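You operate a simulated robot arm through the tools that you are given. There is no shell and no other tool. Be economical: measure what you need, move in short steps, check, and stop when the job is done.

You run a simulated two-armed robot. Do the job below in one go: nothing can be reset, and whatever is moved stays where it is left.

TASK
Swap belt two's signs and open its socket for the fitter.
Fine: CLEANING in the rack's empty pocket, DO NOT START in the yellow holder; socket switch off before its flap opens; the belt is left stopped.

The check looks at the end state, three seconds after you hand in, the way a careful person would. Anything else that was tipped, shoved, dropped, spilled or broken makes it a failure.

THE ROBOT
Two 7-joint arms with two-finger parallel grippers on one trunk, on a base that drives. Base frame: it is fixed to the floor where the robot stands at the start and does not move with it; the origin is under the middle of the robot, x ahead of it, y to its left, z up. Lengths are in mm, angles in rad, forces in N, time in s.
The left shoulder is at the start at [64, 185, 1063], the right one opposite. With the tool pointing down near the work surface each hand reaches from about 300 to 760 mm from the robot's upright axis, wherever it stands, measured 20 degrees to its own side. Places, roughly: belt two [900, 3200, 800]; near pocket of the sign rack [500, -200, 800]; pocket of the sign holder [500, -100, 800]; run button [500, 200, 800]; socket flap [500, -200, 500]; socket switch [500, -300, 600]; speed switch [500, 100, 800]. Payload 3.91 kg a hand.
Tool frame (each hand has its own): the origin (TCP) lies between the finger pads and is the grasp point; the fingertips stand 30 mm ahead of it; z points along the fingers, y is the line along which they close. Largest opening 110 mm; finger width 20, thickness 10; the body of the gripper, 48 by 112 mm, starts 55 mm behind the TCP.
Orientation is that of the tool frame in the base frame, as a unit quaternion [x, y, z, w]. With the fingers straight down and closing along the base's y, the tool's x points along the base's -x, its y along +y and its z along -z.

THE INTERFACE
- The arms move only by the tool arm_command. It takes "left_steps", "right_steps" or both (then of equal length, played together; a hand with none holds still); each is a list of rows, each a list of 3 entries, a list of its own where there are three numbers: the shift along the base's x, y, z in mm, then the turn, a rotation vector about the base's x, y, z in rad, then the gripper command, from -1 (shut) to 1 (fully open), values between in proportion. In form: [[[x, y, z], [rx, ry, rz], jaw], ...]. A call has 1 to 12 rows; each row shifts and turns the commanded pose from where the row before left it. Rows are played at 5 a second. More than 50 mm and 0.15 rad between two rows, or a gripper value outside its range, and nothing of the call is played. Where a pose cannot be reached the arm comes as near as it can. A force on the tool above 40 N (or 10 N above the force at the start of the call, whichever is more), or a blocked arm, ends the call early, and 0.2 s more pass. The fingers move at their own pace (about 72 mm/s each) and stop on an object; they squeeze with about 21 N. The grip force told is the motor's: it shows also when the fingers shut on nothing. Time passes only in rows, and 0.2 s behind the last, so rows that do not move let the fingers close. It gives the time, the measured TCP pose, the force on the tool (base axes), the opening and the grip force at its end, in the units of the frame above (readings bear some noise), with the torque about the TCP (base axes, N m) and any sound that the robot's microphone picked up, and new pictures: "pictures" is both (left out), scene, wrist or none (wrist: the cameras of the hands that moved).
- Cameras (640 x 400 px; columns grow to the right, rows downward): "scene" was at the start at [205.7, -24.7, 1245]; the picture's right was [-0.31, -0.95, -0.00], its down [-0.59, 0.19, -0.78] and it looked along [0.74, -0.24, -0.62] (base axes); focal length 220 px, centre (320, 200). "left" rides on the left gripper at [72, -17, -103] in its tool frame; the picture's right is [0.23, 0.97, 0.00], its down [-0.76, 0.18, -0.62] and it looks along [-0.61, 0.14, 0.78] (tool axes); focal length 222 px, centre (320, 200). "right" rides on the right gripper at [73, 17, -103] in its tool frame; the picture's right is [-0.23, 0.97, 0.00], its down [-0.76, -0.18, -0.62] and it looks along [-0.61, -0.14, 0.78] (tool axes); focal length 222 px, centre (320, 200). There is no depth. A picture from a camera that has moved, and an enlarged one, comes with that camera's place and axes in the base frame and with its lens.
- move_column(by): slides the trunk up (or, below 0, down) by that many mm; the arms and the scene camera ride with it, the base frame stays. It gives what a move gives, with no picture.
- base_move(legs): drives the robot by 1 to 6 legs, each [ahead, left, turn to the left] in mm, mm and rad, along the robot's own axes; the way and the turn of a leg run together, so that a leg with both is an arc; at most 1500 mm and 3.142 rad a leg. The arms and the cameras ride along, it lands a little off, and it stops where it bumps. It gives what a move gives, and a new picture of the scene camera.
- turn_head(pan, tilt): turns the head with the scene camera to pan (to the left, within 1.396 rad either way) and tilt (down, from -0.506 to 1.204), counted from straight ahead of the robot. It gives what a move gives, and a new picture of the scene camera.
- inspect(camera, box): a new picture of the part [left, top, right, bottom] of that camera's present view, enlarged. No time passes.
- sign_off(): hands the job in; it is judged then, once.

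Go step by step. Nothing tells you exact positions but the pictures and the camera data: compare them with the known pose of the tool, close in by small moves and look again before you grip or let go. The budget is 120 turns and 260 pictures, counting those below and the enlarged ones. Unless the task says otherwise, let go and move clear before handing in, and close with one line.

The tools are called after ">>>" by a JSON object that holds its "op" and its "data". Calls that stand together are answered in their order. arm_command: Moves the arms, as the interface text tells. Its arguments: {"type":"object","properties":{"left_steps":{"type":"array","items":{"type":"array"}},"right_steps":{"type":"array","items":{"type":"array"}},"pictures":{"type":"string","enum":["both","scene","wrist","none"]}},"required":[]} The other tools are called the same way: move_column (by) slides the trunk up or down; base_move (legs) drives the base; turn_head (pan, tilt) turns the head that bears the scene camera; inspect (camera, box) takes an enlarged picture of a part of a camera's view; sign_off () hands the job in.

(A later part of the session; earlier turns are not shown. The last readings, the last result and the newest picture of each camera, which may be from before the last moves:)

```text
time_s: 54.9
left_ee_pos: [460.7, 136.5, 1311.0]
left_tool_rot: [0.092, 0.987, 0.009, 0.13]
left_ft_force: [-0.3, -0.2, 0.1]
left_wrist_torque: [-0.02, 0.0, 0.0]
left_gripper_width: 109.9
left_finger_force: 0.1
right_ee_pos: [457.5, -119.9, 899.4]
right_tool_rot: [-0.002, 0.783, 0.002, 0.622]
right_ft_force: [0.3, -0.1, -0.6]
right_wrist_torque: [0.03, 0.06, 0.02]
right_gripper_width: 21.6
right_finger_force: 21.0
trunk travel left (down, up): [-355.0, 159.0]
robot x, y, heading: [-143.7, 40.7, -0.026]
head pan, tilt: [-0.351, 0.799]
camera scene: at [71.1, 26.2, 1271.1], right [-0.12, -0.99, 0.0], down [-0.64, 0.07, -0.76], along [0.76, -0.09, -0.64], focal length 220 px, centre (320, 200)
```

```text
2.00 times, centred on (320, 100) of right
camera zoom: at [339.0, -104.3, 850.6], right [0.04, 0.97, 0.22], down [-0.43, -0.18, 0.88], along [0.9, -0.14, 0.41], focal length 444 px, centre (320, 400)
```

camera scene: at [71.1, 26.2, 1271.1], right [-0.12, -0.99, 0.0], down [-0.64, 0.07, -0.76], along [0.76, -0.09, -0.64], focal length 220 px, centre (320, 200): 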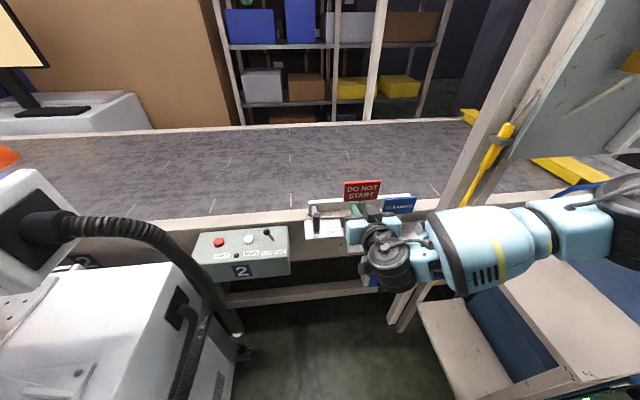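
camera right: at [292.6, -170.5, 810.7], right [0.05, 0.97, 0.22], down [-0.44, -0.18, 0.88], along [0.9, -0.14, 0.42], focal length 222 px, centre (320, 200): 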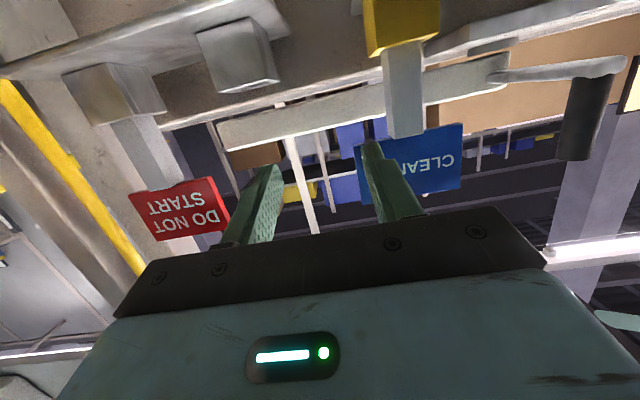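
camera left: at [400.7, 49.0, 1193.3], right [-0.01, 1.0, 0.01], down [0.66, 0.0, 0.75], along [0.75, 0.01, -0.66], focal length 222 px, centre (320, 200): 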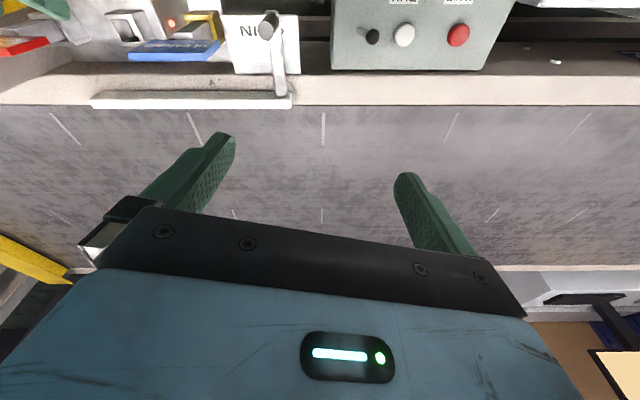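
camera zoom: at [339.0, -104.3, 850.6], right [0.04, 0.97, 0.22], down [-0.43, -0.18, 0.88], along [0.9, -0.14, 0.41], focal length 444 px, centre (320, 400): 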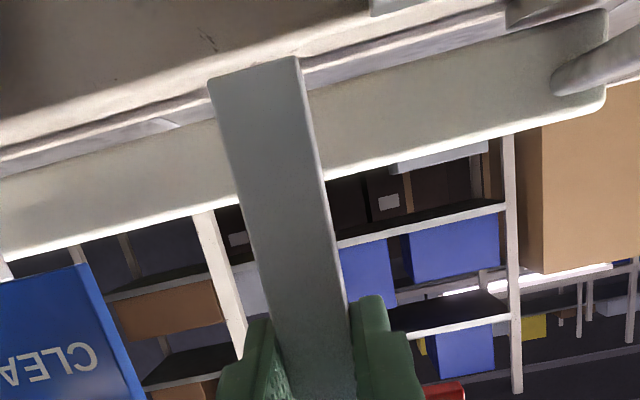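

I'll lower to just above the yellow holder and look.

>>> {"op": "arm_command", "data": {"right_steps": [[[2, 0, -8], [0, 0, 0], -1], [[0, -0.5, -7], [0, 0, 0], -1], [[0, 0, 0], [0, 0, 0], -1]], "pictures": "none"}}

>>> {"op": "inspect", "data": {"camera": "right", "box": [200, 0, 360, 100]}}

```text
time_s: 55.7
left_ee_pos: [459.7, 137.1, 1308.3]
left_tool_rot: [0.092, 0.987, 0.01, 0.129]
left_ft_force: [-0.2, 1.1, -0.8]
left_wrist_torque: [-0.01, 0.0, 0.02]
left_gripper_width: 110.0
left_finger_force: 0.0
right_ee_pos: [459.1, -120.9, 881.1]
right_tool_rot: [-0.002, 0.782, 0.002, 0.623]
right_ft_force: [0.3, 0.1, -2.0]
right_wrist_torque: [0.0, 0.01, 0.0]
right_gripper_width: 21.7
right_finger_force: 21.2
trunk travel left (down, up): [-355.0, 159.0]
robot x, y, heading: [-147.9, 43.0, -0.036]
head pan, tilt: [-0.351, 0.799]
```

```text
4.00 times, centred on (280, 50) of right
camera zoom: at [340.2, -105.1, 834.2], right [0.04, 0.97, 0.22], down [-0.43, -0.18, 0.88], along [0.9, -0.14, 0.42], focal length 888 px, centre (480, 800)
```

zoom: 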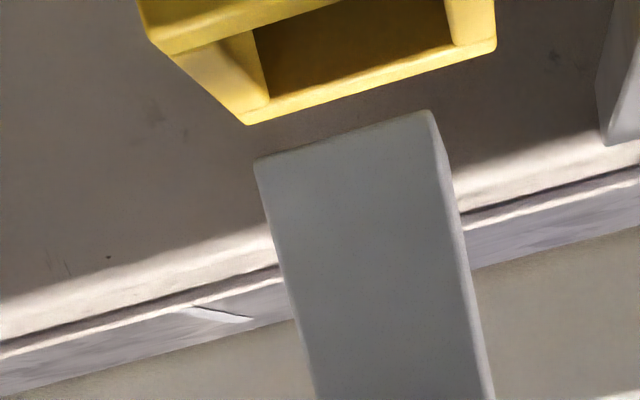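

The holder is about 2 mm to the left of the tab's centre. I'll correct y and lower gently to the rim level.

>>> {"op": "arm_command", "data": {"right_steps": [[[0, 1.7, -4], [0, 0, 0], -1], [[0, 0, -4], [0, 0, 0], -1], [[0, 0, -3], [0, 0, 0], -1], [[0, 0, 0], [0, 0, 0], -1]], "pictures": "none"}}

>>> {"op": "inspect", "data": {"camera": "right", "box": [180, 0, 380, 125]}}

```text
time_s: 56.7
left_ee_pos: [461.0, 137.7, 1308.4]
left_tool_rot: [0.091, 0.988, 0.009, 0.127]
left_ft_force: [0.0, -0.7, -0.5]
left_wrist_torque: [0.02, 0.01, 0.0]
left_gripper_width: 109.9
left_finger_force: 0.0
right_ee_pos: [457.2, -119.0, 873.8]
right_tool_rot: [-0.003, 0.782, 0.003, 0.623]
right_ft_force: [0.1, -0.1, -1.4]
right_wrist_torque: [-0.04, 0.01, 0.02]
right_gripper_width: 21.2
right_finger_force: 21.1
trunk travel left (down, up): [-355.0, 159.0]
robot x, y, heading: [-146.3, 39.3, -0.03]
head pan, tilt: [-0.351, 0.799]
```

```text
3.20 times, centred on (280, 62) of right
camera zoom: at [340.5, -103.4, 825.3], right [0.04, 0.97, 0.22], down [-0.43, -0.18, 0.88], along [0.9, -0.14, 0.42], focal length 711 px, centre (448, 640)
```

zoom: 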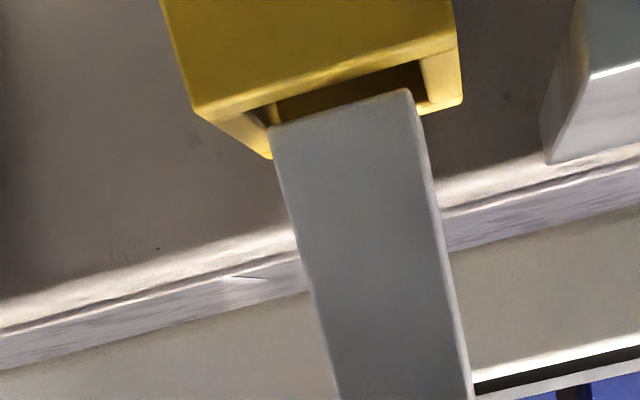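

It's still just above the rim, so I'll lower 3 mm more and look again.

>>> {"op": "arm_command", "data": {"right_steps": [[[0, 0, -3], [0, 0, 0], -1], [[0, 0, 0], [0, 0, 0], -1]], "pictures": "none"}}

>>> {"op": "inspect", "data": {"camera": "right", "box": [180, 0, 380, 125]}}

```text
time_s: 57.3
left_ee_pos: [461.3, 137.9, 1309.5]
left_tool_rot: [0.092, 0.988, 0.009, 0.127]
left_ft_force: [0.5, -0.2, -0.4]
left_wrist_torque: [-0.02, -0.01, -0.02]
left_gripper_width: 110.0
left_finger_force: 0.0
right_ee_pos: [458.4, -117.9, 871.2]
right_tool_rot: [-0.003, 0.782, 0.003, 0.623]
right_ft_force: [0.1, -0.7, -0.5]
right_wrist_torque: [-0.01, 0.02, 0.02]
right_gripper_width: 21.6
right_finger_force: 21.6
trunk travel left (down, up): [-355.0, 159.0]
robot x, y, heading: [-142.9, 37.1, -0.033]
head pan, tilt: [-0.351, 0.799]
```

```text
3.20 times, centred on (280, 62) of right
camera zoom: at [340.2, -103.2, 822.7], right [0.04, 0.97, 0.22], down [-0.44, -0.18, 0.88], along [0.9, -0.14, 0.42], focal length 711 px, centre (448, 640)
```

zoom: 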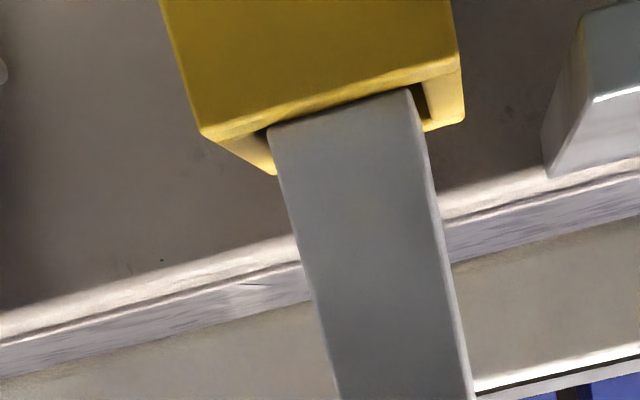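

The tab is in the opening, so I'll nudge it left slightly and lower in small steps.

>>> {"op": "arm_command", "data": {"right_steps": [[[0, 0.7, -3], [0, 0, 0], -1], [[0, 0, -3], [0, 0, 0], -1], [[0, 0, -4], [0, 0, 0], -1], [[0, 0, 0], [0, 0, 0], -1]], "pictures": "none"}}

>>> {"op": "inspect", "data": {"camera": "right", "box": [180, 0, 380, 125]}}

```text
time_s: 58.3
left_ee_pos: [459.0, 137.4, 1309.6]
left_tool_rot: [0.092, 0.988, 0.009, 0.127]
left_ft_force: [0.6, -0.2, 0.6]
left_wrist_torque: [0.01, -0.01, -0.02]
left_gripper_width: 110.0
left_finger_force: 0.0
right_ee_pos: [459.5, -117.3, 861.8]
right_tool_rot: [-0.002, 0.782, 0.002, 0.624]
right_ft_force: [5.1, -1.1, 20.5]
right_wrist_torque: [-0.09, -0.52, 0.03]
right_gripper_width: 21.3
right_finger_force: 21.2
trunk travel left (down, up): [-355.0, 159.0]
robot x, y, heading: [-142.2, 42.3, -0.031]
head pan, tilt: [-0.351, 0.799]
```

```text
3.20 times, centred on (280, 62) of right
camera zoom: at [341.0, -102.8, 813.0], right [0.04, 0.97, 0.22], down [-0.44, -0.18, 0.88], along [0.9, -0.14, 0.42], focal length 711 px, centre (448, 640)
```

zoom: 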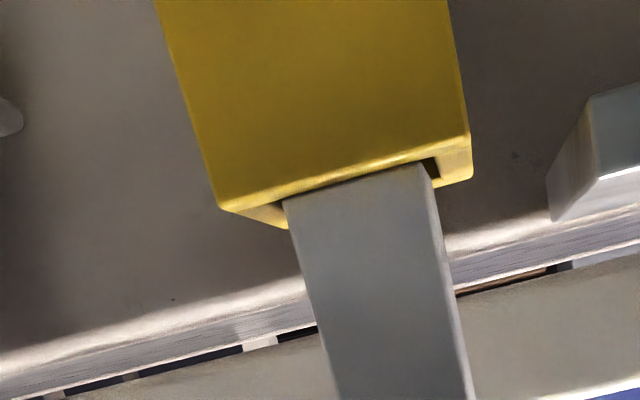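

There's 20 N upward and +5 N in x, so the tab is probably rubbing the front wall. I'll ease up slightly, shift forward 2 mm and retry.

>>> {"op": "arm_command", "data": {"right_steps": [[[0, 0, 3], [0, 0, 0], -1], [[2, 0, 0], [0, 0, 0], -1], [[0, 0, -2], [0, 0, 0], -1], [[0, 0, -3], [0, 0, 0], -1], [[0, 0, 0], [0, 0, 0], -1]], "pictures": "none"}}

>>> {"op": "inspect", "data": {"camera": "right", "box": [180, 0, 380, 125]}}

```text
time_s: 59.5
left_ee_pos: [459.8, 136.9, 1309.4]
left_tool_rot: [0.093, 0.987, 0.008, 0.128]
left_ft_force: [-0.6, -0.6, 0.2]
left_wrist_torque: [0.01, 0.0, -0.02]
left_gripper_width: 109.8
left_finger_force: 0.0
right_ee_pos: [458.6, -118.7, 859.0]
right_tool_rot: [-0.002, 0.781, 0.002, 0.624]
right_ft_force: [2.8, -1.3, 19.9]
right_wrist_torque: [-0.06, -0.35, 0.05]
right_gripper_width: 21.5
right_finger_force: 20.8
trunk travel left (down, up): [-355.0, 159.0]
robot x, y, heading: [-148.4, 44.1, -0.027]
head pan, tilt: [-0.351, 0.799]
```

```text
3.20 times, centred on (280, 62) of right
camera zoom: at [341.2, -102.6, 810.3], right [0.04, 0.97, 0.22], down [-0.44, -0.18, 0.88], along [0.9, -0.14, 0.42], focal length 711 px, centre (448, 640)
```

zoom: 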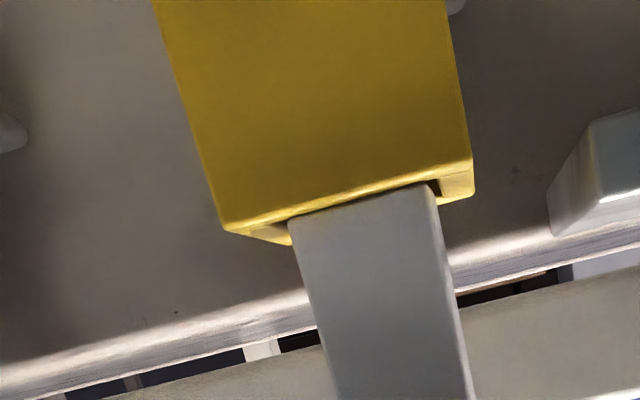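

The force is still there. I'll check from the scene camera whether the tab is going down or slipping in the fingers.

>>> {"op": "inspect", "data": {"camera": "scene", "box": [290, 160, 450, 260]}}

>>> {"op": "inspect", "data": {"camera": "right", "box": [160, 0, 480, 200]}}

```text
4.00 times, centred on (370, 210) of scene
camera zoom: at [68.3, 25.7, 1271.0], right [-0.13, -0.99, 0.0], down [-0.64, 0.08, -0.76], along [0.75, -0.1, -0.65], focal length 882 px, centre (120, 160)
```

zoom: 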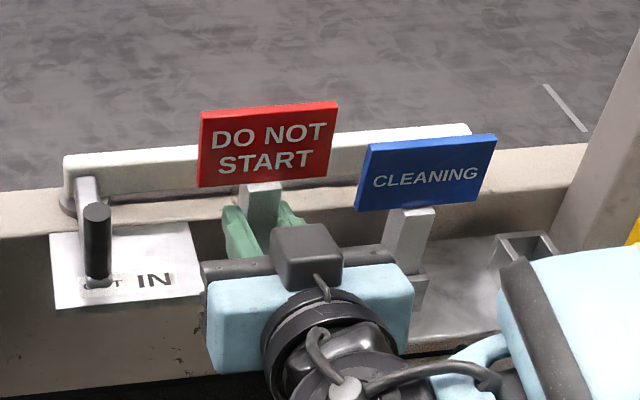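

```text
2.00 times, centred on (320, 100) of right
camera zoom: at [341.2, -102.6, 810.3], right [0.04, 0.97, 0.22], down [-0.44, -0.18, 0.88], along [0.9, -0.14, 0.42], focal length 444 px, centre (320, 400)
```

zoom: 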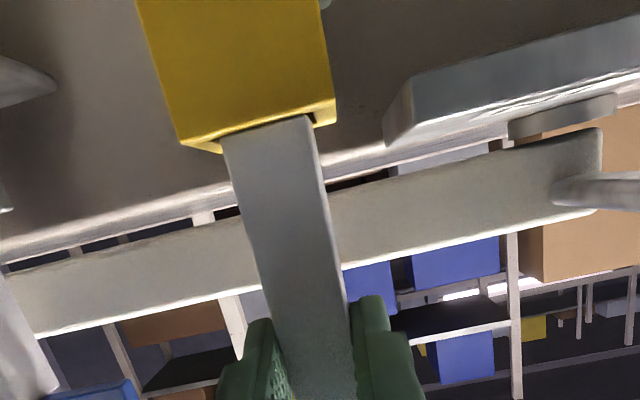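

The torque puts the contact near the pocket's front rim, and the sign has slipped up a few mm in the fingers. I'll lift off and look again.

>>> {"op": "arm_command", "data": {"right_steps": [[[0, 0, 5], [0, 0, 0], -1], [[0, 0, 5], [0, 0, 0], -1], [[0, 0, 0], [0, 0, 0], -1]], "pictures": "none"}}

>>> {"op": "inspect", "data": {"camera": "right", "box": [180, 0, 380, 125]}}

```text
time_s: 60.3
left_ee_pos: [460.8, 137.2, 1307.5]
left_tool_rot: [0.092, 0.987, 0.008, 0.128]
left_ft_force: [0.2, 0.9, -0.1]
left_wrist_torque: [0.0, -0.04, 0.0]
left_gripper_width: 109.7
left_finger_force: 0.2
right_ee_pos: [459.0, -118.0, 866.2]
right_tool_rot: [-0.003, 0.784, 0.002, 0.621]
right_ft_force: [-0.5, 0.0, -1.8]
right_wrist_torque: [0.01, 0.03, 0.02]
right_gripper_width: 21.5
right_finger_force: 21.0
trunk travel left (down, up): [-355.0, 159.0]
robot x, y, heading: [-144.2, 41.4, -0.033]
head pan, tilt: [-0.351, 0.799]
```

```text
3.20 times, centred on (280, 62) of right
camera zoom: at [341.6, -103.3, 818.5], right [0.04, 0.97, 0.22], down [-0.43, -0.18, 0.88], along [0.9, -0.13, 0.41], focal length 711 px, centre (448, 640)
```

zoom: 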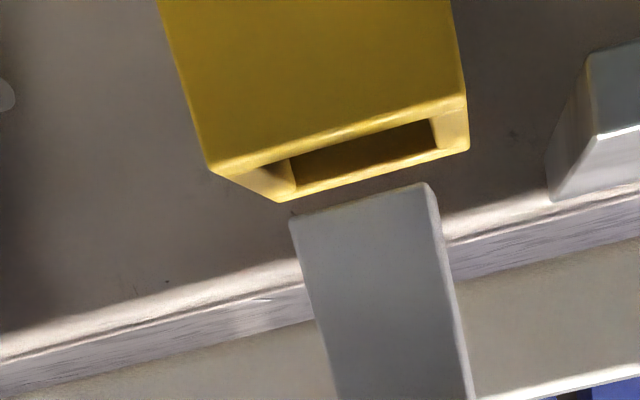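

The tab slid up about 15 mm in the grip and is still straight. The pocket needs it 1–2 mm further forward, so I'll retry in fine steps and stop at light force.

>>> {"op": "arm_command", "data": {"right_steps": [[[1.5, 0, 0], [0, 0, 0], -1], [[0, 0, -4], [0, 0, 0], -1], [[0, 0, -4], [0, 0, 0], -1], [[0, 0, -3], [0, 0, 0], -1], [[0, 0, 0], [0, 0, 0], -1]], "pictures": "none"}}

>>> {"op": "inspect", "data": {"camera": "right", "box": [180, 0, 380, 125]}}

```text
time_s: 61.5
left_ee_pos: [460.2, 136.8, 1309.0]
left_tool_rot: [0.092, 0.987, 0.009, 0.128]
left_ft_force: [0.2, -0.1, 0.3]
left_wrist_torque: [0.02, 0.02, 0.01]
left_gripper_width: 110.1
left_finger_force: 0.0
right_ee_pos: [461.1, -117.2, 859.0]
right_tool_rot: [-0.003, 0.782, 0.003, 0.624]
right_ft_force: [-0.6, -1.4, 7.7]
right_wrist_torque: [-0.18, -0.01, 0.02]
right_gripper_width: 21.2
right_finger_force: 21.1
trunk travel left (down, up): [-355.0, 159.0]
robot x, y, heading: [-140.8, 41.9, -0.034]
head pan, tilt: [-0.351, 0.799]
```

```text
3.20 times, centred on (280, 62) of right
camera zoom: at [343.7, -102.1, 810.2], right [0.04, 0.97, 0.22], down [-0.44, -0.18, 0.88], along [0.9, -0.14, 0.42], focal length 711 px, centre (448, 640)
```

zoom: 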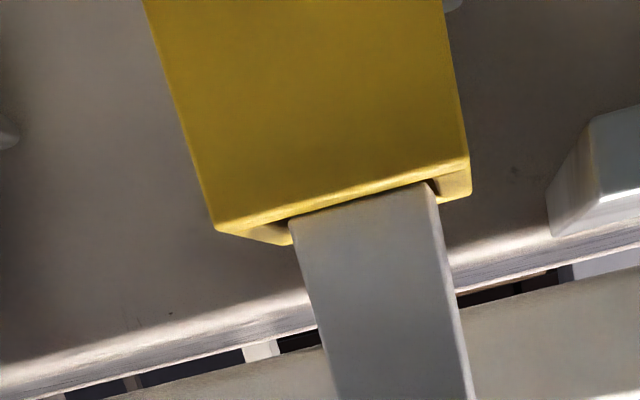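

It's a light contact at the front right corner of the pocket. I'll lift 3 mm, shift +1.5 mm in x and +1 mm in y, and try again.

>>> {"op": "arm_command", "data": {"right_steps": [[[0, 0, 4], [0, 0, 0], -1], [[1.5, 1, 0], [0, 0, 0], -1], [[0, 0, -4], [0, 0, 0], -1], [[0, 0, -3], [0, 0, 0], -1], [[0, 0, 0], [0, 0, 0], -1]], "pictures": "none"}}

>>> {"op": "inspect", "data": {"camera": "right", "box": [180, 0, 380, 125]}}

```text
time_s: 62.7
left_ee_pos: [461.4, 137.4, 1308.4]
left_tool_rot: [0.093, 0.988, 0.009, 0.127]
left_ft_force: [-0.1, 0.6, 0.7]
left_wrist_torque: [0.01, 0.03, -0.01]
left_gripper_width: 110.0
left_finger_force: 0.1
right_ee_pos: [463.4, -116.4, 854.8]
right_tool_rot: [-0.002, 0.783, 0.003, 0.622]
right_ft_force: [0.5, -0.6, -1.5]
right_wrist_torque: [-0.01, -0.01, 0.02]
right_gripper_width: 21.7
right_finger_force: 21.1
trunk travel left (down, up): [-355.0, 159.0]
robot x, y, heading: [-144.0, 43.5, -0.031]
head pan, tilt: [-0.351, 0.799]
```

```text
3.20 times, centred on (280, 62) of right
camera zoom: at [344.5, -102.1, 805.9], right [0.04, 0.97, 0.22], down [-0.43, -0.18, 0.88], along [0.9, -0.13, 0.41], focal length 711 px, centre (448, 640)
```

zoom: 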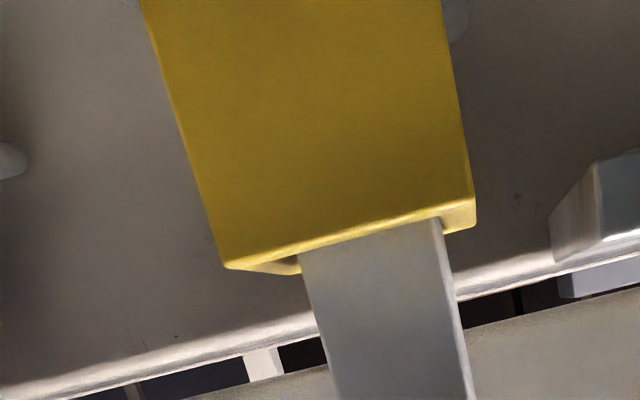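

The tab is in, with no force, so I'll continue down.

>>> {"op": "arm_command", "data": {"right_steps": [[[0, 0, -4], [0, 0, 0], -1], [[0, 0, -4], [0, 0, 0], -1], [[0, 0, -4], [0, 0, 0], -1], [[0, 0, -4], [0, 0, 0], -1], [[0, 0, 0], [0, 0, 0], -1]], "pictures": "none"}}

```text
time_s: 63.9
left_ee_pos: [461.4, 137.9, 1308.6]
left_tool_rot: [0.093, 0.987, 0.008, 0.128]
left_ft_force: [0.2, 0.5, 0.1]
left_wrist_torque: [0.01, 0.04, 0.0]
left_gripper_width: 110.2
left_finger_force: 0.0
right_ee_pos: [460.7, -121.3, 845.7]
right_tool_rot: [-0.004, 0.782, 0.004, 0.624]
right_ft_force: [6.8, 7.4, 4.8]
right_wrist_torque: [0.38, -0.51, 0.12]
right_gripper_width: 21.7
right_finger_force: 20.6
right hand out of reach, approached as far as the arm can: row 2, 4
trunk travel left (down, up): [-355.0, 159.0]
robot x, y, heading: [-144.5, 41.3, -0.028]
head pan, tilt: [-0.351, 0.799]
```

The arm is at its inner reach limit and is pulling sideways. I'll shift the base 5 mm left to relieve it, then lower with the trunk.

>>> {"op": "base_move", "data": {"legs": [[0, 5, 0]]}}

```text
time_s: 64.6
left_ee_pos: [462.0, 142.5, 1307.4]
left_tool_rot: [0.092, 0.988, 0.009, 0.126]
left_ft_force: [-0.3, -0.8, -0.7]
left_wrist_torque: [-0.03, -0.02, -0.02]
left_gripper_width: 110.0
left_finger_force: 0.1
right_ee_pos: [463.4, -119.6, 841.6]
right_tool_rot: [-0.002, 0.784, 0.001, 0.621]
right_ft_force: [7.7, -3.8, -2.1]
right_wrist_torque: [-0.14, -0.39, -0.07]
right_gripper_width: 21.5
right_finger_force: 20.6
trunk travel left (down, up): [-355.0, 159.0]
robot x, y, heading: [-145.9, 45.9, -0.031]
head pan, tilt: [-0.351, 0.799]
camera scene: at [71.0, 29.6, 1270.8], right [-0.13, -0.99, 0.0], down [-0.64, 0.09, -0.76], along [0.76, -0.1, -0.65], focal length 220 px, centre (320, 200)
```

scene: 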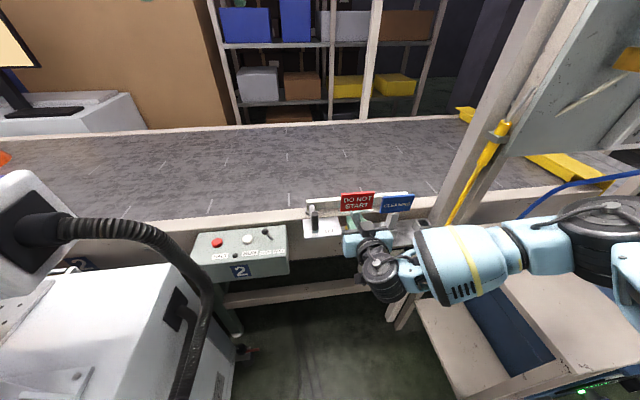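

The side loads are small now. I'll take out the x preload and lower the rest with the trunk.

>>> {"op": "arm_command", "data": {"right_steps": [[[2, -1, 0], [0, 0, 0], -1], [[0, 0, 0], [0, 0, 0], -1]], "pictures": "none"}}

>>> {"op": "move_column", "data": {"by": -8}}

>>> {"op": "inspect", "data": {"camera": "right", "box": [160, 0, 480, 200]}}

>>> {"op": "inspect", "data": {"camera": "scene", "box": [290, 160, 450, 260]}}

```text
time_s: 65.2
left_ee_pos: [462.3, 142.1, 1306.7]
left_tool_rot: [0.092, 0.988, 0.008, 0.125]
left_ft_force: [0.1, 0.5, 0.2]
left_wrist_torque: [-0.01, 0.01, -0.01]
left_gripper_width: 110.0
left_finger_force: 0.1
right_ee_pos: [462.1, -120.1, 841.8]
right_tool_rot: [-0.003, 0.784, 0.003, 0.621]
right_ft_force: [0.0, -0.5, -1.2]
right_wrist_torque: [0.05, 0.04, -0.01]
right_gripper_width: 21.5
right_finger_force: 21.6
trunk travel left (down, up): [-355.0, 159.0]
robot x, y, heading: [-145.7, 46.8, -0.031]
head pan, tilt: [-0.351, 0.799]
```

```text
time_s: 65.8
left_ee_pos: [462.9, 144.2, 1295.4]
left_tool_rot: [0.09, 0.989, 0.008, 0.121]
left_ft_force: [-0.2, -0.3, -0.5]
left_wrist_torque: [0.02, 0.0, -0.03]
left_gripper_width: 110.0
left_finger_force: 0.0
right_ee_pos: [462.9, -121.7, 833.9]
right_tool_rot: [-0.003, 0.783, 0.002, 0.622]
right_ft_force: [-0.5, -0.1, -1.3]
right_wrist_torque: [0.04, 0.05, -0.02]
right_gripper_width: 21.5
right_finger_force: 20.9
trunk travel left (down, up): [-347.0, 167.0]
robot x, y, heading: [-145.4, 44.8, -0.025]
head pan, tilt: [-0.351, 0.799]
```

```text
2.00 times, centred on (320, 100) of right
camera zoom: at [344.9, -105.6, 785.7], right [0.04, 0.97, 0.22], down [-0.43, -0.18, 0.88], along [0.9, -0.14, 0.41], focal length 444 px, centre (320, 400)
```

zoom: 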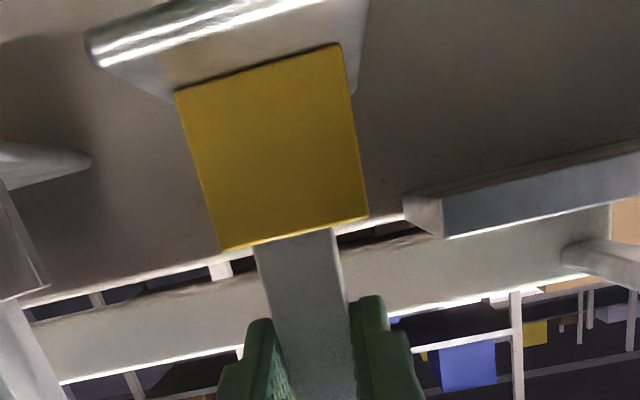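

```text
4.00 times, centred on (370, 210) of scene
camera zoom: at [76.1, 31.4, 1272.5], right [-0.1, -0.99, 0.0], down [-0.55, 0.06, -0.83], along [0.83, -0.09, -0.56], focal length 882 px, centre (120, 160)
```

zoom: 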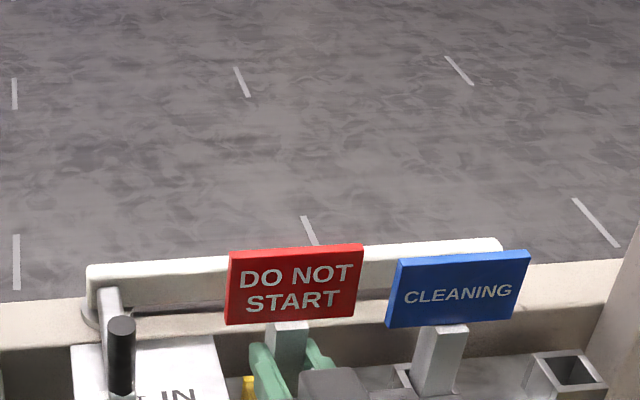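

It's sliding in cleanly, so I'll lower another 8 mm.

>>> {"op": "move_column", "data": {"by": -8}}

>>> {"op": "inspect", "data": {"camera": "right", "box": [160, 0, 480, 200]}}

```text
time_s: 66.3
left_ee_pos: [465.2, 137.7, 1287.2]
left_tool_rot: [0.094, 0.988, 0.01, 0.125]
left_ft_force: [0.0, 0.7, -0.2]
left_wrist_torque: [0.03, 0.0, 0.02]
left_gripper_width: 109.8
left_finger_force: 0.0
right_ee_pos: [462.6, -120.7, 825.8]
right_tool_rot: [-0.002, 0.784, 0.002, 0.621]
right_ft_force: [0.1, -0.2, -1.6]
right_wrist_torque: [-0.03, 0.05, 0.0]
right_gripper_width: 21.4
right_finger_force: 21.6
trunk travel left (down, up): [-339.0, 175.0]
robot x, y, heading: [-148.4, 44.7, -0.027]
head pan, tilt: [-0.351, 0.799]
```

```text
2.00 times, centred on (320, 100) of right
camera zoom: at [345.0, -105.5, 777.6], right [0.05, 0.97, 0.22], down [-0.43, -0.18, 0.88], along [0.9, -0.14, 0.41], focal length 444 px, centre (320, 400)
```

zoom: 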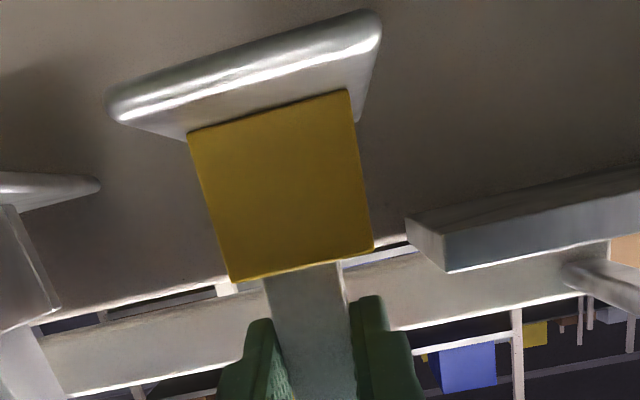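

Still free, so another 4 mm.

>>> {"op": "move_column", "data": {"by": -4}}

```text
time_s: 66.9
left_ee_pos: [464.6, 139.4, 1284.7]
left_tool_rot: [0.093, 0.987, 0.01, 0.128]
left_ft_force: [-0.2, -0.7, 0.0]
left_wrist_torque: [-0.02, -0.01, -0.06]
left_gripper_width: 109.8
left_finger_force: 0.0
right_ee_pos: [463.0, -121.3, 825.7]
right_tool_rot: [-0.003, 0.782, 0.003, 0.624]
right_ft_force: [-0.6, -0.8, 12.8]
right_wrist_torque: [-0.09, -0.27, -0.02]
right_gripper_width: 21.3
right_finger_force: 20.9
trunk travel left (down, up): [-335.0, 179.0]
robot x, y, heading: [-145.0, 44.4, -0.028]
head pan, tilt: [-0.351, 0.799]
```

It's seated, with 13 N at the bottom. I'll open the fingers and back straight out with the base.

>>> {"op": "arm_command", "data": {"right_steps": [[[0, 0, 2], [0, 0, 0], -0.6], [[0, 0, 0], [0, 0, 0], 0], [[0, 0, 0], [0, 0, 0], 0], [[0, 0, 0], [0, 0, 0], 0]], "pictures": "none"}}

>>> {"op": "base_move", "data": {"legs": [[-100, 0, 0]]}}

>>> {"op": "inspect", "data": {"camera": "scene", "box": [280, 180, 480, 305]}}

>>> {"op": "inspect", "data": {"camera": "right", "box": [100, 0, 500, 250]}}

```text
time_s: 67.9
left_ee_pos: [466.6, 142.0, 1284.5]
left_tool_rot: [0.093, 0.987, 0.009, 0.128]
left_ft_force: [0.0, -0.4, 0.6]
left_wrist_torque: [0.0, 0.0, -0.02]
left_gripper_width: 110.0
left_finger_force: 0.0
right_ee_pos: [462.8, -121.6, 824.0]
right_tool_rot: [-0.003, 0.784, 0.002, 0.621]
right_ft_force: [0.0, 0.9, -0.2]
right_wrist_torque: [0.02, 0.01, -0.05]
right_gripper_width: 55.4
right_finger_force: 0.1
trunk travel left (down, up): [-335.0, 179.0]
robot x, y, heading: [-144.2, 48.6, -0.028]
head pan, tilt: [-0.351, 0.799]
```

```text
time_s: 69.0
left_ee_pos: [367.6, 140.7, 1285.6]
left_tool_rot: [0.094, 0.987, 0.008, 0.128]
left_ft_force: [-0.5, -0.2, 0.6]
left_wrist_torque: [0.02, -0.02, 0.01]
left_gripper_width: 109.7
left_finger_force: 0.0
right_ee_pos: [364.7, -120.7, 824.0]
right_tool_rot: [-0.002, 0.783, 0.002, 0.622]
right_ft_force: [-0.7, -0.4, 0.9]
right_wrist_torque: [0.0, 0.0, -0.04]
right_gripper_width: 54.9
right_finger_force: 0.0
trunk travel left (down, up): [-335.0, 179.0]
robot x, y, heading: [-244.9, 45.7, -0.031]
head pan, tilt: [-0.351, 0.799]
camera scene: at [-18.5, 30.7, 1265.4], right [-0.12, -0.99, 0.0], down [-0.51, 0.06, -0.86], along [0.85, -0.1, -0.51], focal length 220 px, centre (320, 200)
```

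scene: 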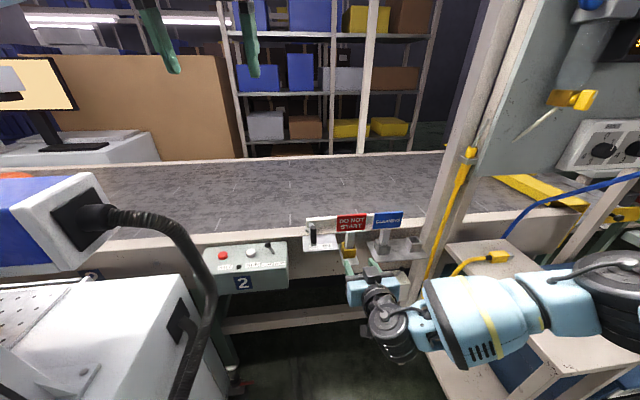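

```text
3.20 times, centred on (380, 242) of scene
camera zoom: at [-18.5, 30.7, 1265.4], right [-0.12, -0.99, 0.0], down [-0.51, 0.06, -0.86], along [0.85, -0.1, -0.51], focal length 706 px, centre (128, 64)
```

zoom: 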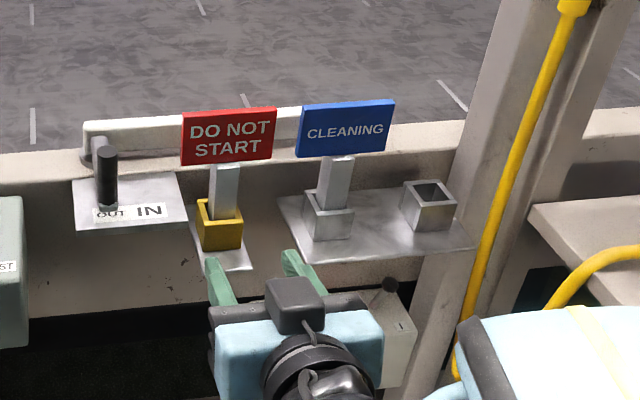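

```text
1.60 times, centred on (300, 125) of right
camera zoom: at [245.8, -105.6, 776.4], right [0.05, 0.97, 0.22], down [-0.43, -0.18, 0.88], along [0.9, -0.14, 0.41], focal length 355 px, centre (352, 320)
```

zoom: 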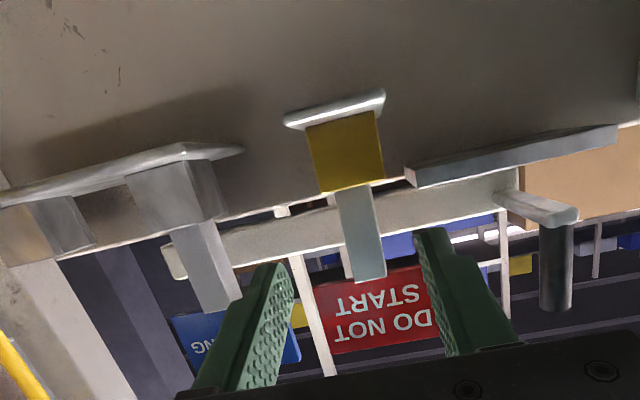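

Both signs are in place and DO NOT START sits well in the yellow holder. Next is the socket, so I'll move the right hand aside to get a clear look at it.

>>> {"op": "arm_command", "data": {"right_steps": [[[0, -45, 5], [0, 0, 0], -0.6], [[0, -45, 5], [0, 0, 0], -1], [[0, -45, 5], [0, 0, 0], -1], [[0, -45, 5], [0, 0, 0], -1], [[0, -45, 5], [0, 0, 0], -1], [[0, -30, 0], [0, 0, 0], -1], [[0, 0, 0], [0, 0, 0], -1]], "pictures": "none"}}

>>> {"op": "turn_head", "data": {"pan": -0.5, "tilt": 1.0}}

```text
time_s: 70.6
left_ee_pos: [369.9, 141.6, 1280.4]
left_tool_rot: [0.094, 0.988, 0.008, 0.125]
left_ft_force: [0.6, -0.8, -0.2]
left_wrist_torque: [0.02, -0.03, -0.01]
left_gripper_width: 109.8
left_finger_force: 0.0
right_ee_pos: [365.5, -375.4, 847.4]
right_tool_rot: [-0.002, 0.784, 0.002, 0.621]
right_ft_force: [0.5, 0.6, 0.1]
right_wrist_torque: [-0.01, 0.02, -0.01]
right_gripper_width: 0.0
right_finger_force: 20.8
trunk travel left (down, up): [-335.0, 179.0]
robot x, y, heading: [-244.4, 48.0, -0.035]
head pan, tilt: [-0.351, 0.799]
```

```text
time_s: 71.4
left_ee_pos: [371.1, 141.1, 1281.2]
left_tool_rot: [0.094, 0.988, 0.007, 0.124]
left_ft_force: [-0.4, 0.5, -0.1]
left_wrist_torque: [0.0, 0.0, 0.03]
left_gripper_width: 110.1
left_finger_force: 0.0
right_ee_pos: [366.1, -375.8, 846.9]
right_tool_rot: [-0.002, 0.783, 0.001, 0.622]
right_ft_force: [0.6, 0.3, 0.2]
right_wrist_torque: [0.03, -0.01, 0.02]
right_gripper_width: 0.0
right_finger_force: 20.9
trunk travel left (down, up): [-335.0, 179.0]
robot x, y, heading: [-243.5, 48.2, -0.038]
head pan, tilt: [-0.499, 1.0]
camera scene: at [-17.0, 30.1, 1263.4], right [-0.12, -0.99, 0.0], down [-0.52, 0.07, -0.85], along [0.84, -0.11, -0.53], focal length 220 px, centre (320, 200)
```

scene: 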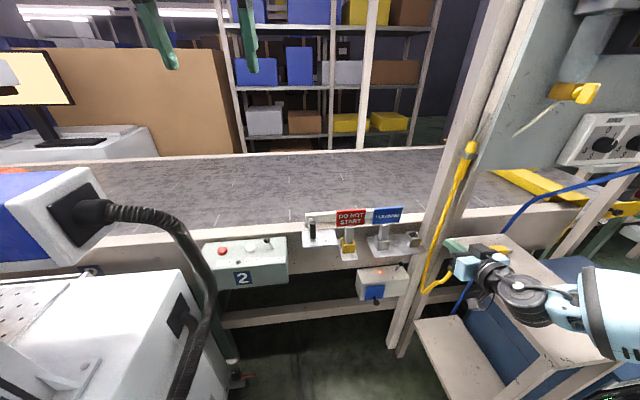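

The left arm seems to be holding the head in place, but this view is good enough. I'll zoom in on the socket.

>>> {"op": "inspect", "data": {"camera": "scene", "box": [335, 240, 447, 310]}}

```text
5.71 times, centred on (391, 275) of scene
camera zoom: at [-17.0, 30.1, 1263.4], right [-0.12, -0.99, 0.0], down [-0.52, 0.07, -0.85], along [0.84, -0.11, -0.53], focal length 1260 px, centre (-86, -229)
```

zoom: 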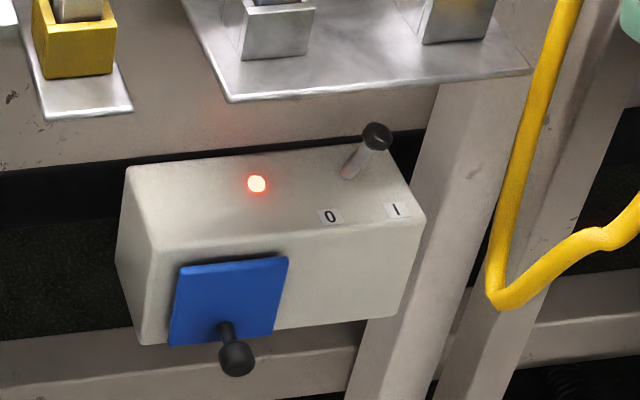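

The toggle leans toward "I" at about (495, -329, 648) and the lamp is red. The blue flap spans y -194 to -263 and z 523 to 598, with a knob near (425, -229, 541). The forearm mustn't sweep over the bench at y<-457, so I'll back the base up and work with the arm more extended.

>>> {"op": "base_move", "data": {"legs": [[-120, 0, 0]]}}

>>> {"op": "arm_command", "data": {"right_steps": [[[30, 10, 0], [0, 0, 0], -1], [[30, 10, 0], [0, 0, 0], -1], [[30, 0, 0], [0, 0, 0], -1], [[30, 0, 0], [0, 0, 0], -1], [[0, 0, 0], [0, 0, 0], -1]], "pictures": "scene"}}

```text
time_s: 72.1
left_ee_pos: [370.9, 135.7, 1273.5]
left_tool_rot: [0.097, 0.988, 0.01, 0.119]
left_ft_force: [0.1, 0.3, -0.1]
left_wrist_torque: [0.01, 0.01, 0.0]
left_gripper_width: 110.0
left_finger_force: 0.0
right_ee_pos: [362.1, -379.0, 847.0]
right_tool_rot: [0.0, 0.784, 0.0, 0.621]
right_ft_force: [0.3, -0.1, -0.6]
right_wrist_torque: [-0.03, -0.02, 0.01]
right_gripper_width: 0.2
right_finger_force: 21.0
trunk travel left (down, up): [-335.0, 179.0]
robot x, y, heading: [-245.1, 46.2, -0.035]
head pan, tilt: [-0.499, 1.0]
stopped in leg 1: the robot was blocked; the commanded pose is now the measured one
camera scene: at [-19.6, 26.8, 1260.7], right [-0.14, -0.99, 0.0], down [-0.55, 0.08, -0.83], along [0.83, -0.12, -0.55], focal length 220 px, centre (320, 200)
```

scene: 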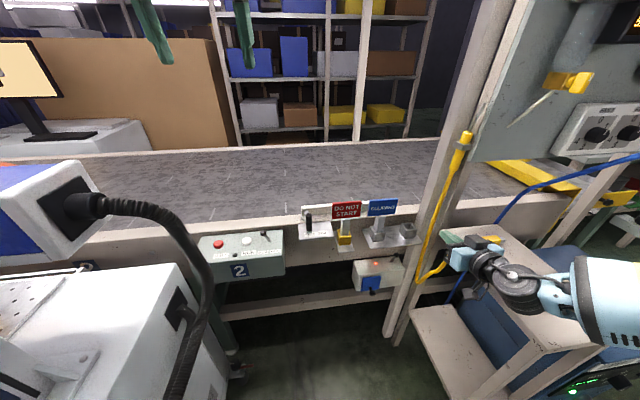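

```text
time_s: 73.3
left_ee_pos: [370.1, 137.8, 1275.6]
left_tool_rot: [0.095, 0.988, 0.008, 0.12]
left_ft_force: [0.2, 0.1, 0.3]
left_wrist_torque: [0.0, 0.01, 0.02]
left_gripper_width: 110.3
left_finger_force: 0.1
right_ee_pos: [483.6, -359.8, 851.2]
right_tool_rot: [0.0, 0.783, 0.0, 0.622]
right_ft_force: [-0.2, 1.1, 0.5]
right_wrist_torque: [0.02, -0.01, -0.01]
right_gripper_width: 0.0
right_finger_force: 20.6
trunk travel left (down, up): [-335.0, 179.0]
robot x, y, heading: [-243.0, 46.2, -0.037]
head pan, tilt: [-0.499, 1.0]
camera scene: at [-20.2, 27.8, 1261.0], right [-0.14, -0.99, 0.0], down [-0.55, 0.08, -0.83], along [0.83, -0.11, -0.55], focal length 220 px, centre (320, 200)
```

scene: 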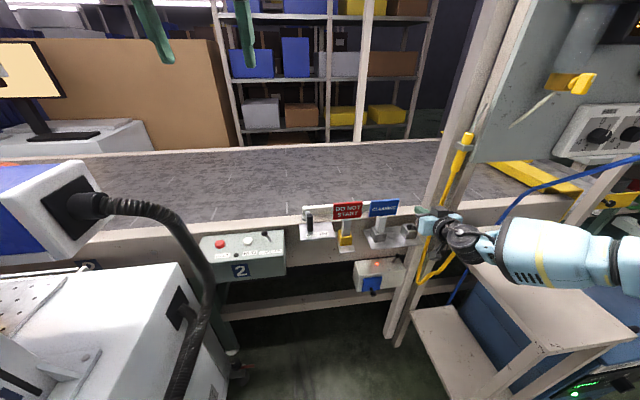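

The base can't go further back, but the arm is clear. I'll pull the hand back in front of the rack and raise the trunk, so that lowering the hand stretches the arm and tucks the elbow in above the bench.

>>> {"op": "arm_command", "data": {"right_steps": [[[-35, 0, 0], [0, 0, 0], -1], [[-35, 5, 0], [0, 0, 0], -1], [[-30, 5, 0], [0, 0, 0], -1], [[0, 0, 0], [0, 0, 0], -1]], "pictures": "none"}}

>>> {"op": "move_column", "data": {"by": 110}}

```text
time_s: 74.3
left_ee_pos: [370.6, 137.9, 1274.6]
left_tool_rot: [0.095, 0.988, 0.008, 0.119]
left_ft_force: [0.9, -1.0, 0.2]
left_wrist_torque: [-0.01, 0.0, -0.02]
left_gripper_width: 110.1
left_finger_force: 0.1
right_ee_pos: [383.4, -348.9, 847.1]
right_tool_rot: [0.0, 0.783, 0.0, 0.622]
right_ft_force: [0.4, 0.0, -0.2]
right_wrist_torque: [0.01, -0.01, 0.0]
right_gripper_width: 0.1
right_finger_force: 21.0
trunk travel left (down, up): [-335.0, 179.0]
robot x, y, heading: [-242.0, 48.3, -0.036]
head pan, tilt: [-0.499, 1.0]
```

```text
time_s: 75.7
left_ee_pos: [309.6, 145.9, 1471.5]
left_tool_rot: [0.088, 0.976, 0.009, 0.198]
left_ft_force: [0.5, 0.5, 0.4]
left_wrist_torque: [0.01, 0.03, 0.02]
left_gripper_width: 110.1
left_finger_force: 0.1
right_ee_pos: [383.0, -347.3, 955.9]
right_tool_rot: [0.0, 0.784, 0.0, 0.62]
right_ft_force: [0.8, 0.4, 0.4]
right_wrist_torque: [0.02, 0.02, 0.01]
right_gripper_width: 0.2
right_finger_force: 20.4
trunk travel left (down, up): [-445.0, 69.0]
robot x, y, heading: [-246.3, 45.8, -0.035]
head pan, tilt: [-0.499, 1.0]
```

The left hand rose more than the trunk did, so it was leaning on something. I'll look.

>>> {"op": "turn_head", "data": {"pan": 0.6, "tilt": 0.3}}

>>> {"op": "turn_head", "data": {"pan": -0.5, "tilt": 0.9}}

```text
time_s: 77.0
left_ee_pos: [303.0, 139.4, 1480.5]
left_tool_rot: [0.094, 0.974, 0.013, 0.206]
left_ft_force: [0.5, 0.1, 0.0]
left_wrist_torque: [0.01, 0.02, 0.0]
left_gripper_width: 109.7
left_finger_force: 0.0
right_ee_pos: [382.9, -349.7, 957.3]
right_tool_rot: [0.0, 0.783, 0.0, 0.622]
right_ft_force: [-0.2, 0.2, 0.9]
right_wrist_torque: [0.02, 0.03, 0.0]
right_gripper_width: 0.1
right_finger_force: 21.5
trunk travel left (down, up): [-445.0, 69.0]
robot x, y, heading: [-242.4, 44.7, -0.036]
head pan, tilt: [0.6, 0.3]
camera scene: at [-77.0, 91.7, 1410.8], right [0.53, -0.85, 0.0], down [-0.25, -0.16, -0.96], along [0.81, 0.51, -0.3], focal length 220 px, centre (320, 200)
```

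scene: 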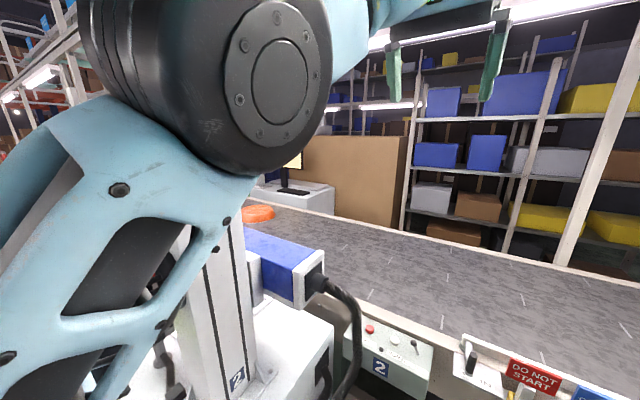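

```text
time_s: 78.3
left_ee_pos: [305.9, 140.9, 1476.3]
left_tool_rot: [0.094, 0.974, 0.012, 0.204]
left_ft_force: [-0.2, 0.0, 0.3]
left_wrist_torque: [-0.02, -0.01, -0.01]
left_gripper_width: 110.4
left_finger_force: 0.0
right_ee_pos: [382.4, -348.5, 956.6]
right_tool_rot: [-0.001, 0.784, 0.001, 0.621]
right_ft_force: [-0.4, -0.7, -0.5]
right_wrist_torque: [0.03, -0.01, 0.0]
right_gripper_width: 0.1
right_finger_force: 20.7
trunk travel left (down, up): [-445.0, 69.0]
robot x, y, heading: [-242.9, 47.6, -0.034]
head pan, tilt: [-0.499, 0.901]
camera scene: at [-66.7, 46.2, 1385.1], right [0.05, -1.0, 0.0], down [-0.55, -0.03, -0.84], along [0.84, 0.04, -0.55], focal length 220 px, centre (320, 200)
```

scene: 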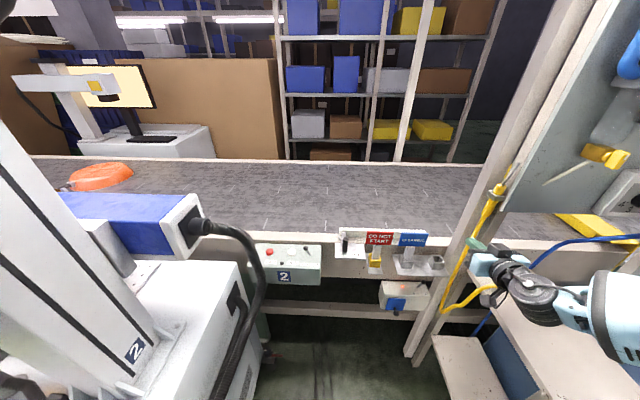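

The machine on the left is intact; the left elbow is only leaning by the robot's head. Now I'll lower the right hand in front of the rack in stages, watching the forearm relative to the bench.

>>> {"op": "arm_command", "data": {"right_steps": [[[0, 5, -40], [0, 0, 0], -1], [[0, 5, -40], [0, 0, 0], -1], [[0, 5, -40], [0, 0, 0], -1], [[0, 5, -40], [0, 0, 0], -1], [[0, 0, 0], [0, 0, 0], -1]], "pictures": "both"}}

```text
time_s: 79.5
left_ee_pos: [305.2, 141.3, 1476.4]
left_tool_rot: [0.094, 0.975, 0.013, 0.203]
left_ft_force: [0.0, 0.3, 1.5]
left_wrist_torque: [-0.02, 0.0, 0.01]
left_gripper_width: 110.2
left_finger_force: 0.1
right_ee_pos: [370.1, -336.9, 843.7]
right_tool_rot: [0.0, 0.783, 0.001, 0.622]
right_ft_force: [0.4, 0.3, -0.4]
right_wrist_torque: [-0.02, -0.01, -0.04]
right_gripper_width: 0.2
right_finger_force: 20.9
right hand out of reach, approached as far as the arm can: row 3, 4
trunk travel left (down, up): [-445.0, 69.0]
robot x, y, heading: [-244.4, 48.6, -0.033]
head pan, tilt: [-0.499, 0.901]
camera scene: at [-66.5, 46.7, 1385.1], right [0.05, -1.0, 0.0], down [-0.55, -0.03, -0.84], along [0.84, 0.04, -0.55], focal length 220 px, centre (320, 200)
camera right: at [252.2, -320.1, 794.6], right [0.05, 0.97, 0.22], down [-0.43, -0.18, 0.88], along [0.9, -0.14, 0.41], focal length 222 px, centre (320, 200)
```

scene: 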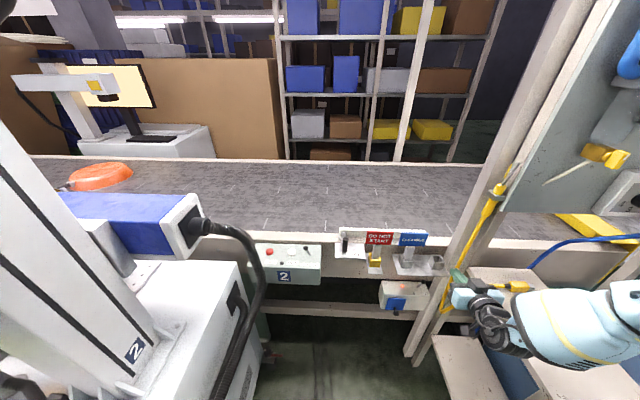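
right: 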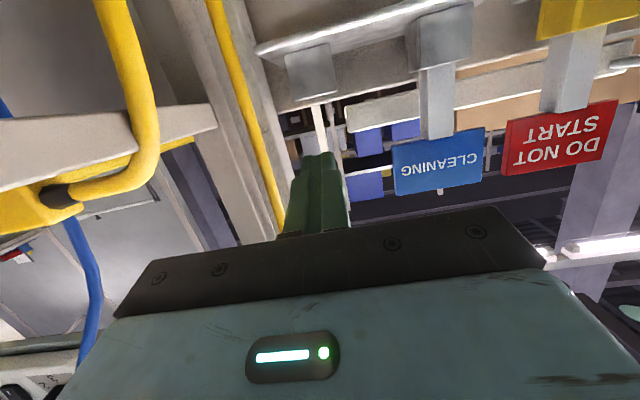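

With the trunk high, the hand can't stay level this low. I'll go lower with the trunk instead, with the base shifted left so the right forearm stays clear of the bench, in stages.

>>> {"op": "base_move", "data": {"legs": [[0, 80, 0]]}}

>>> {"op": "move_column", "data": {"by": -100}}

```text
time_s: 80.3
left_ee_pos: [308.7, 140.3, 1470.3]
left_tool_rot: [0.094, 0.976, 0.013, 0.197]
left_ft_force: [1.0, -0.2, -0.3]
left_wrist_torque: [0.01, -0.01, 0.02]
left_gripper_width: 109.9
left_finger_force: 0.1
right_ee_pos: [372.1, -335.3, 842.6]
right_tool_rot: [-0.001, 0.784, 0.001, 0.621]
right_ft_force: [0.1, 0.3, 0.3]
right_wrist_torque: [0.02, -0.03, 0.0]
right_gripper_width: 0.0
right_finger_force: 20.9
trunk travel left (down, up): [-445.0, 69.0]
robot x, y, heading: [-242.3, 47.8, -0.034]
head pan, tilt: [-0.499, 0.901]
stopped in leg 1: the robot was blocked; the commanded pose is now the measured one
camera scene: at [-66.5, 45.2, 1383.5], right [0.04, -1.0, 0.0], down [-0.56, -0.02, -0.83], along [0.83, 0.03, -0.56], focal length 220 px, centre (320, 200)
```

scene: 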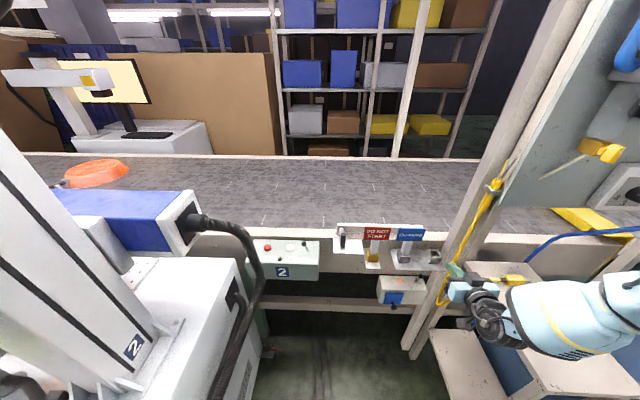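

```text
time_s: 81.6
left_ee_pos: [368.4, 139.3, 1287.5]
left_tool_rot: [0.094, 0.988, 0.008, 0.122]
left_ft_force: [-0.6, 1.0, -0.5]
left_wrist_torque: [-0.02, 0.0, -0.03]
left_gripper_width: 110.0
left_finger_force: 0.2
right_ee_pos: [371.3, -336.1, 742.6]
right_tool_rot: [0.0, 0.783, 0.0, 0.622]
right_ft_force: [-0.5, -0.6, -0.2]
right_wrist_torque: [0.0, 0.02, 0.0]
right_gripper_width: 0.1
right_finger_force: 21.2
trunk travel left (down, up): [-345.0, 169.0]
robot x, y, heading: [-241.4, 45.4, -0.036]
head pan, tilt: [-0.499, 0.901]
```

The base can't go left, but the hand came down to z=743 without contact. I'll check the forearm's clearance over the bench.

>>> {"op": "inspect", "data": {"camera": "scene", "box": [340, 200, 640, 400]}}

>>> {"op": "inspect", "data": {"camera": "right", "box": [0, 0, 640, 400]}}

```text
2.00 times, centred on (490, 300) of scene
camera zoom: at [-27.6, 39.5, 1256.8], right [-0.01, -1.0, 0.0], down [-0.68, 0.01, -0.73], along [0.73, -0.01, -0.68], focal length 441 px, centre (-20, 0)
```

zoom: 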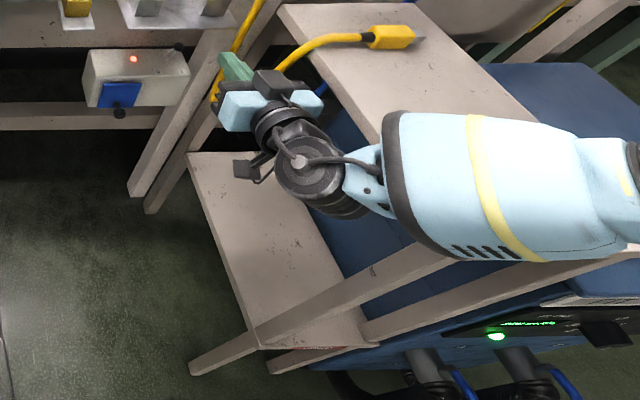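

```text
1.00 times, centred on (320, 200) of right (not enlarged: the box is as wide or as high as the picture)
camera zoom: at [253.0, -319.6, 695.4], right [0.05, 0.97, 0.22], down [-0.43, -0.18, 0.88], along [0.9, -0.14, 0.41], focal length 222 px, centre (320, 200)
```

zoom: 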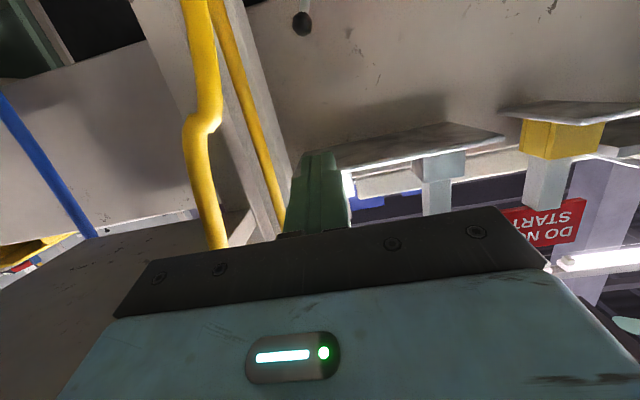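

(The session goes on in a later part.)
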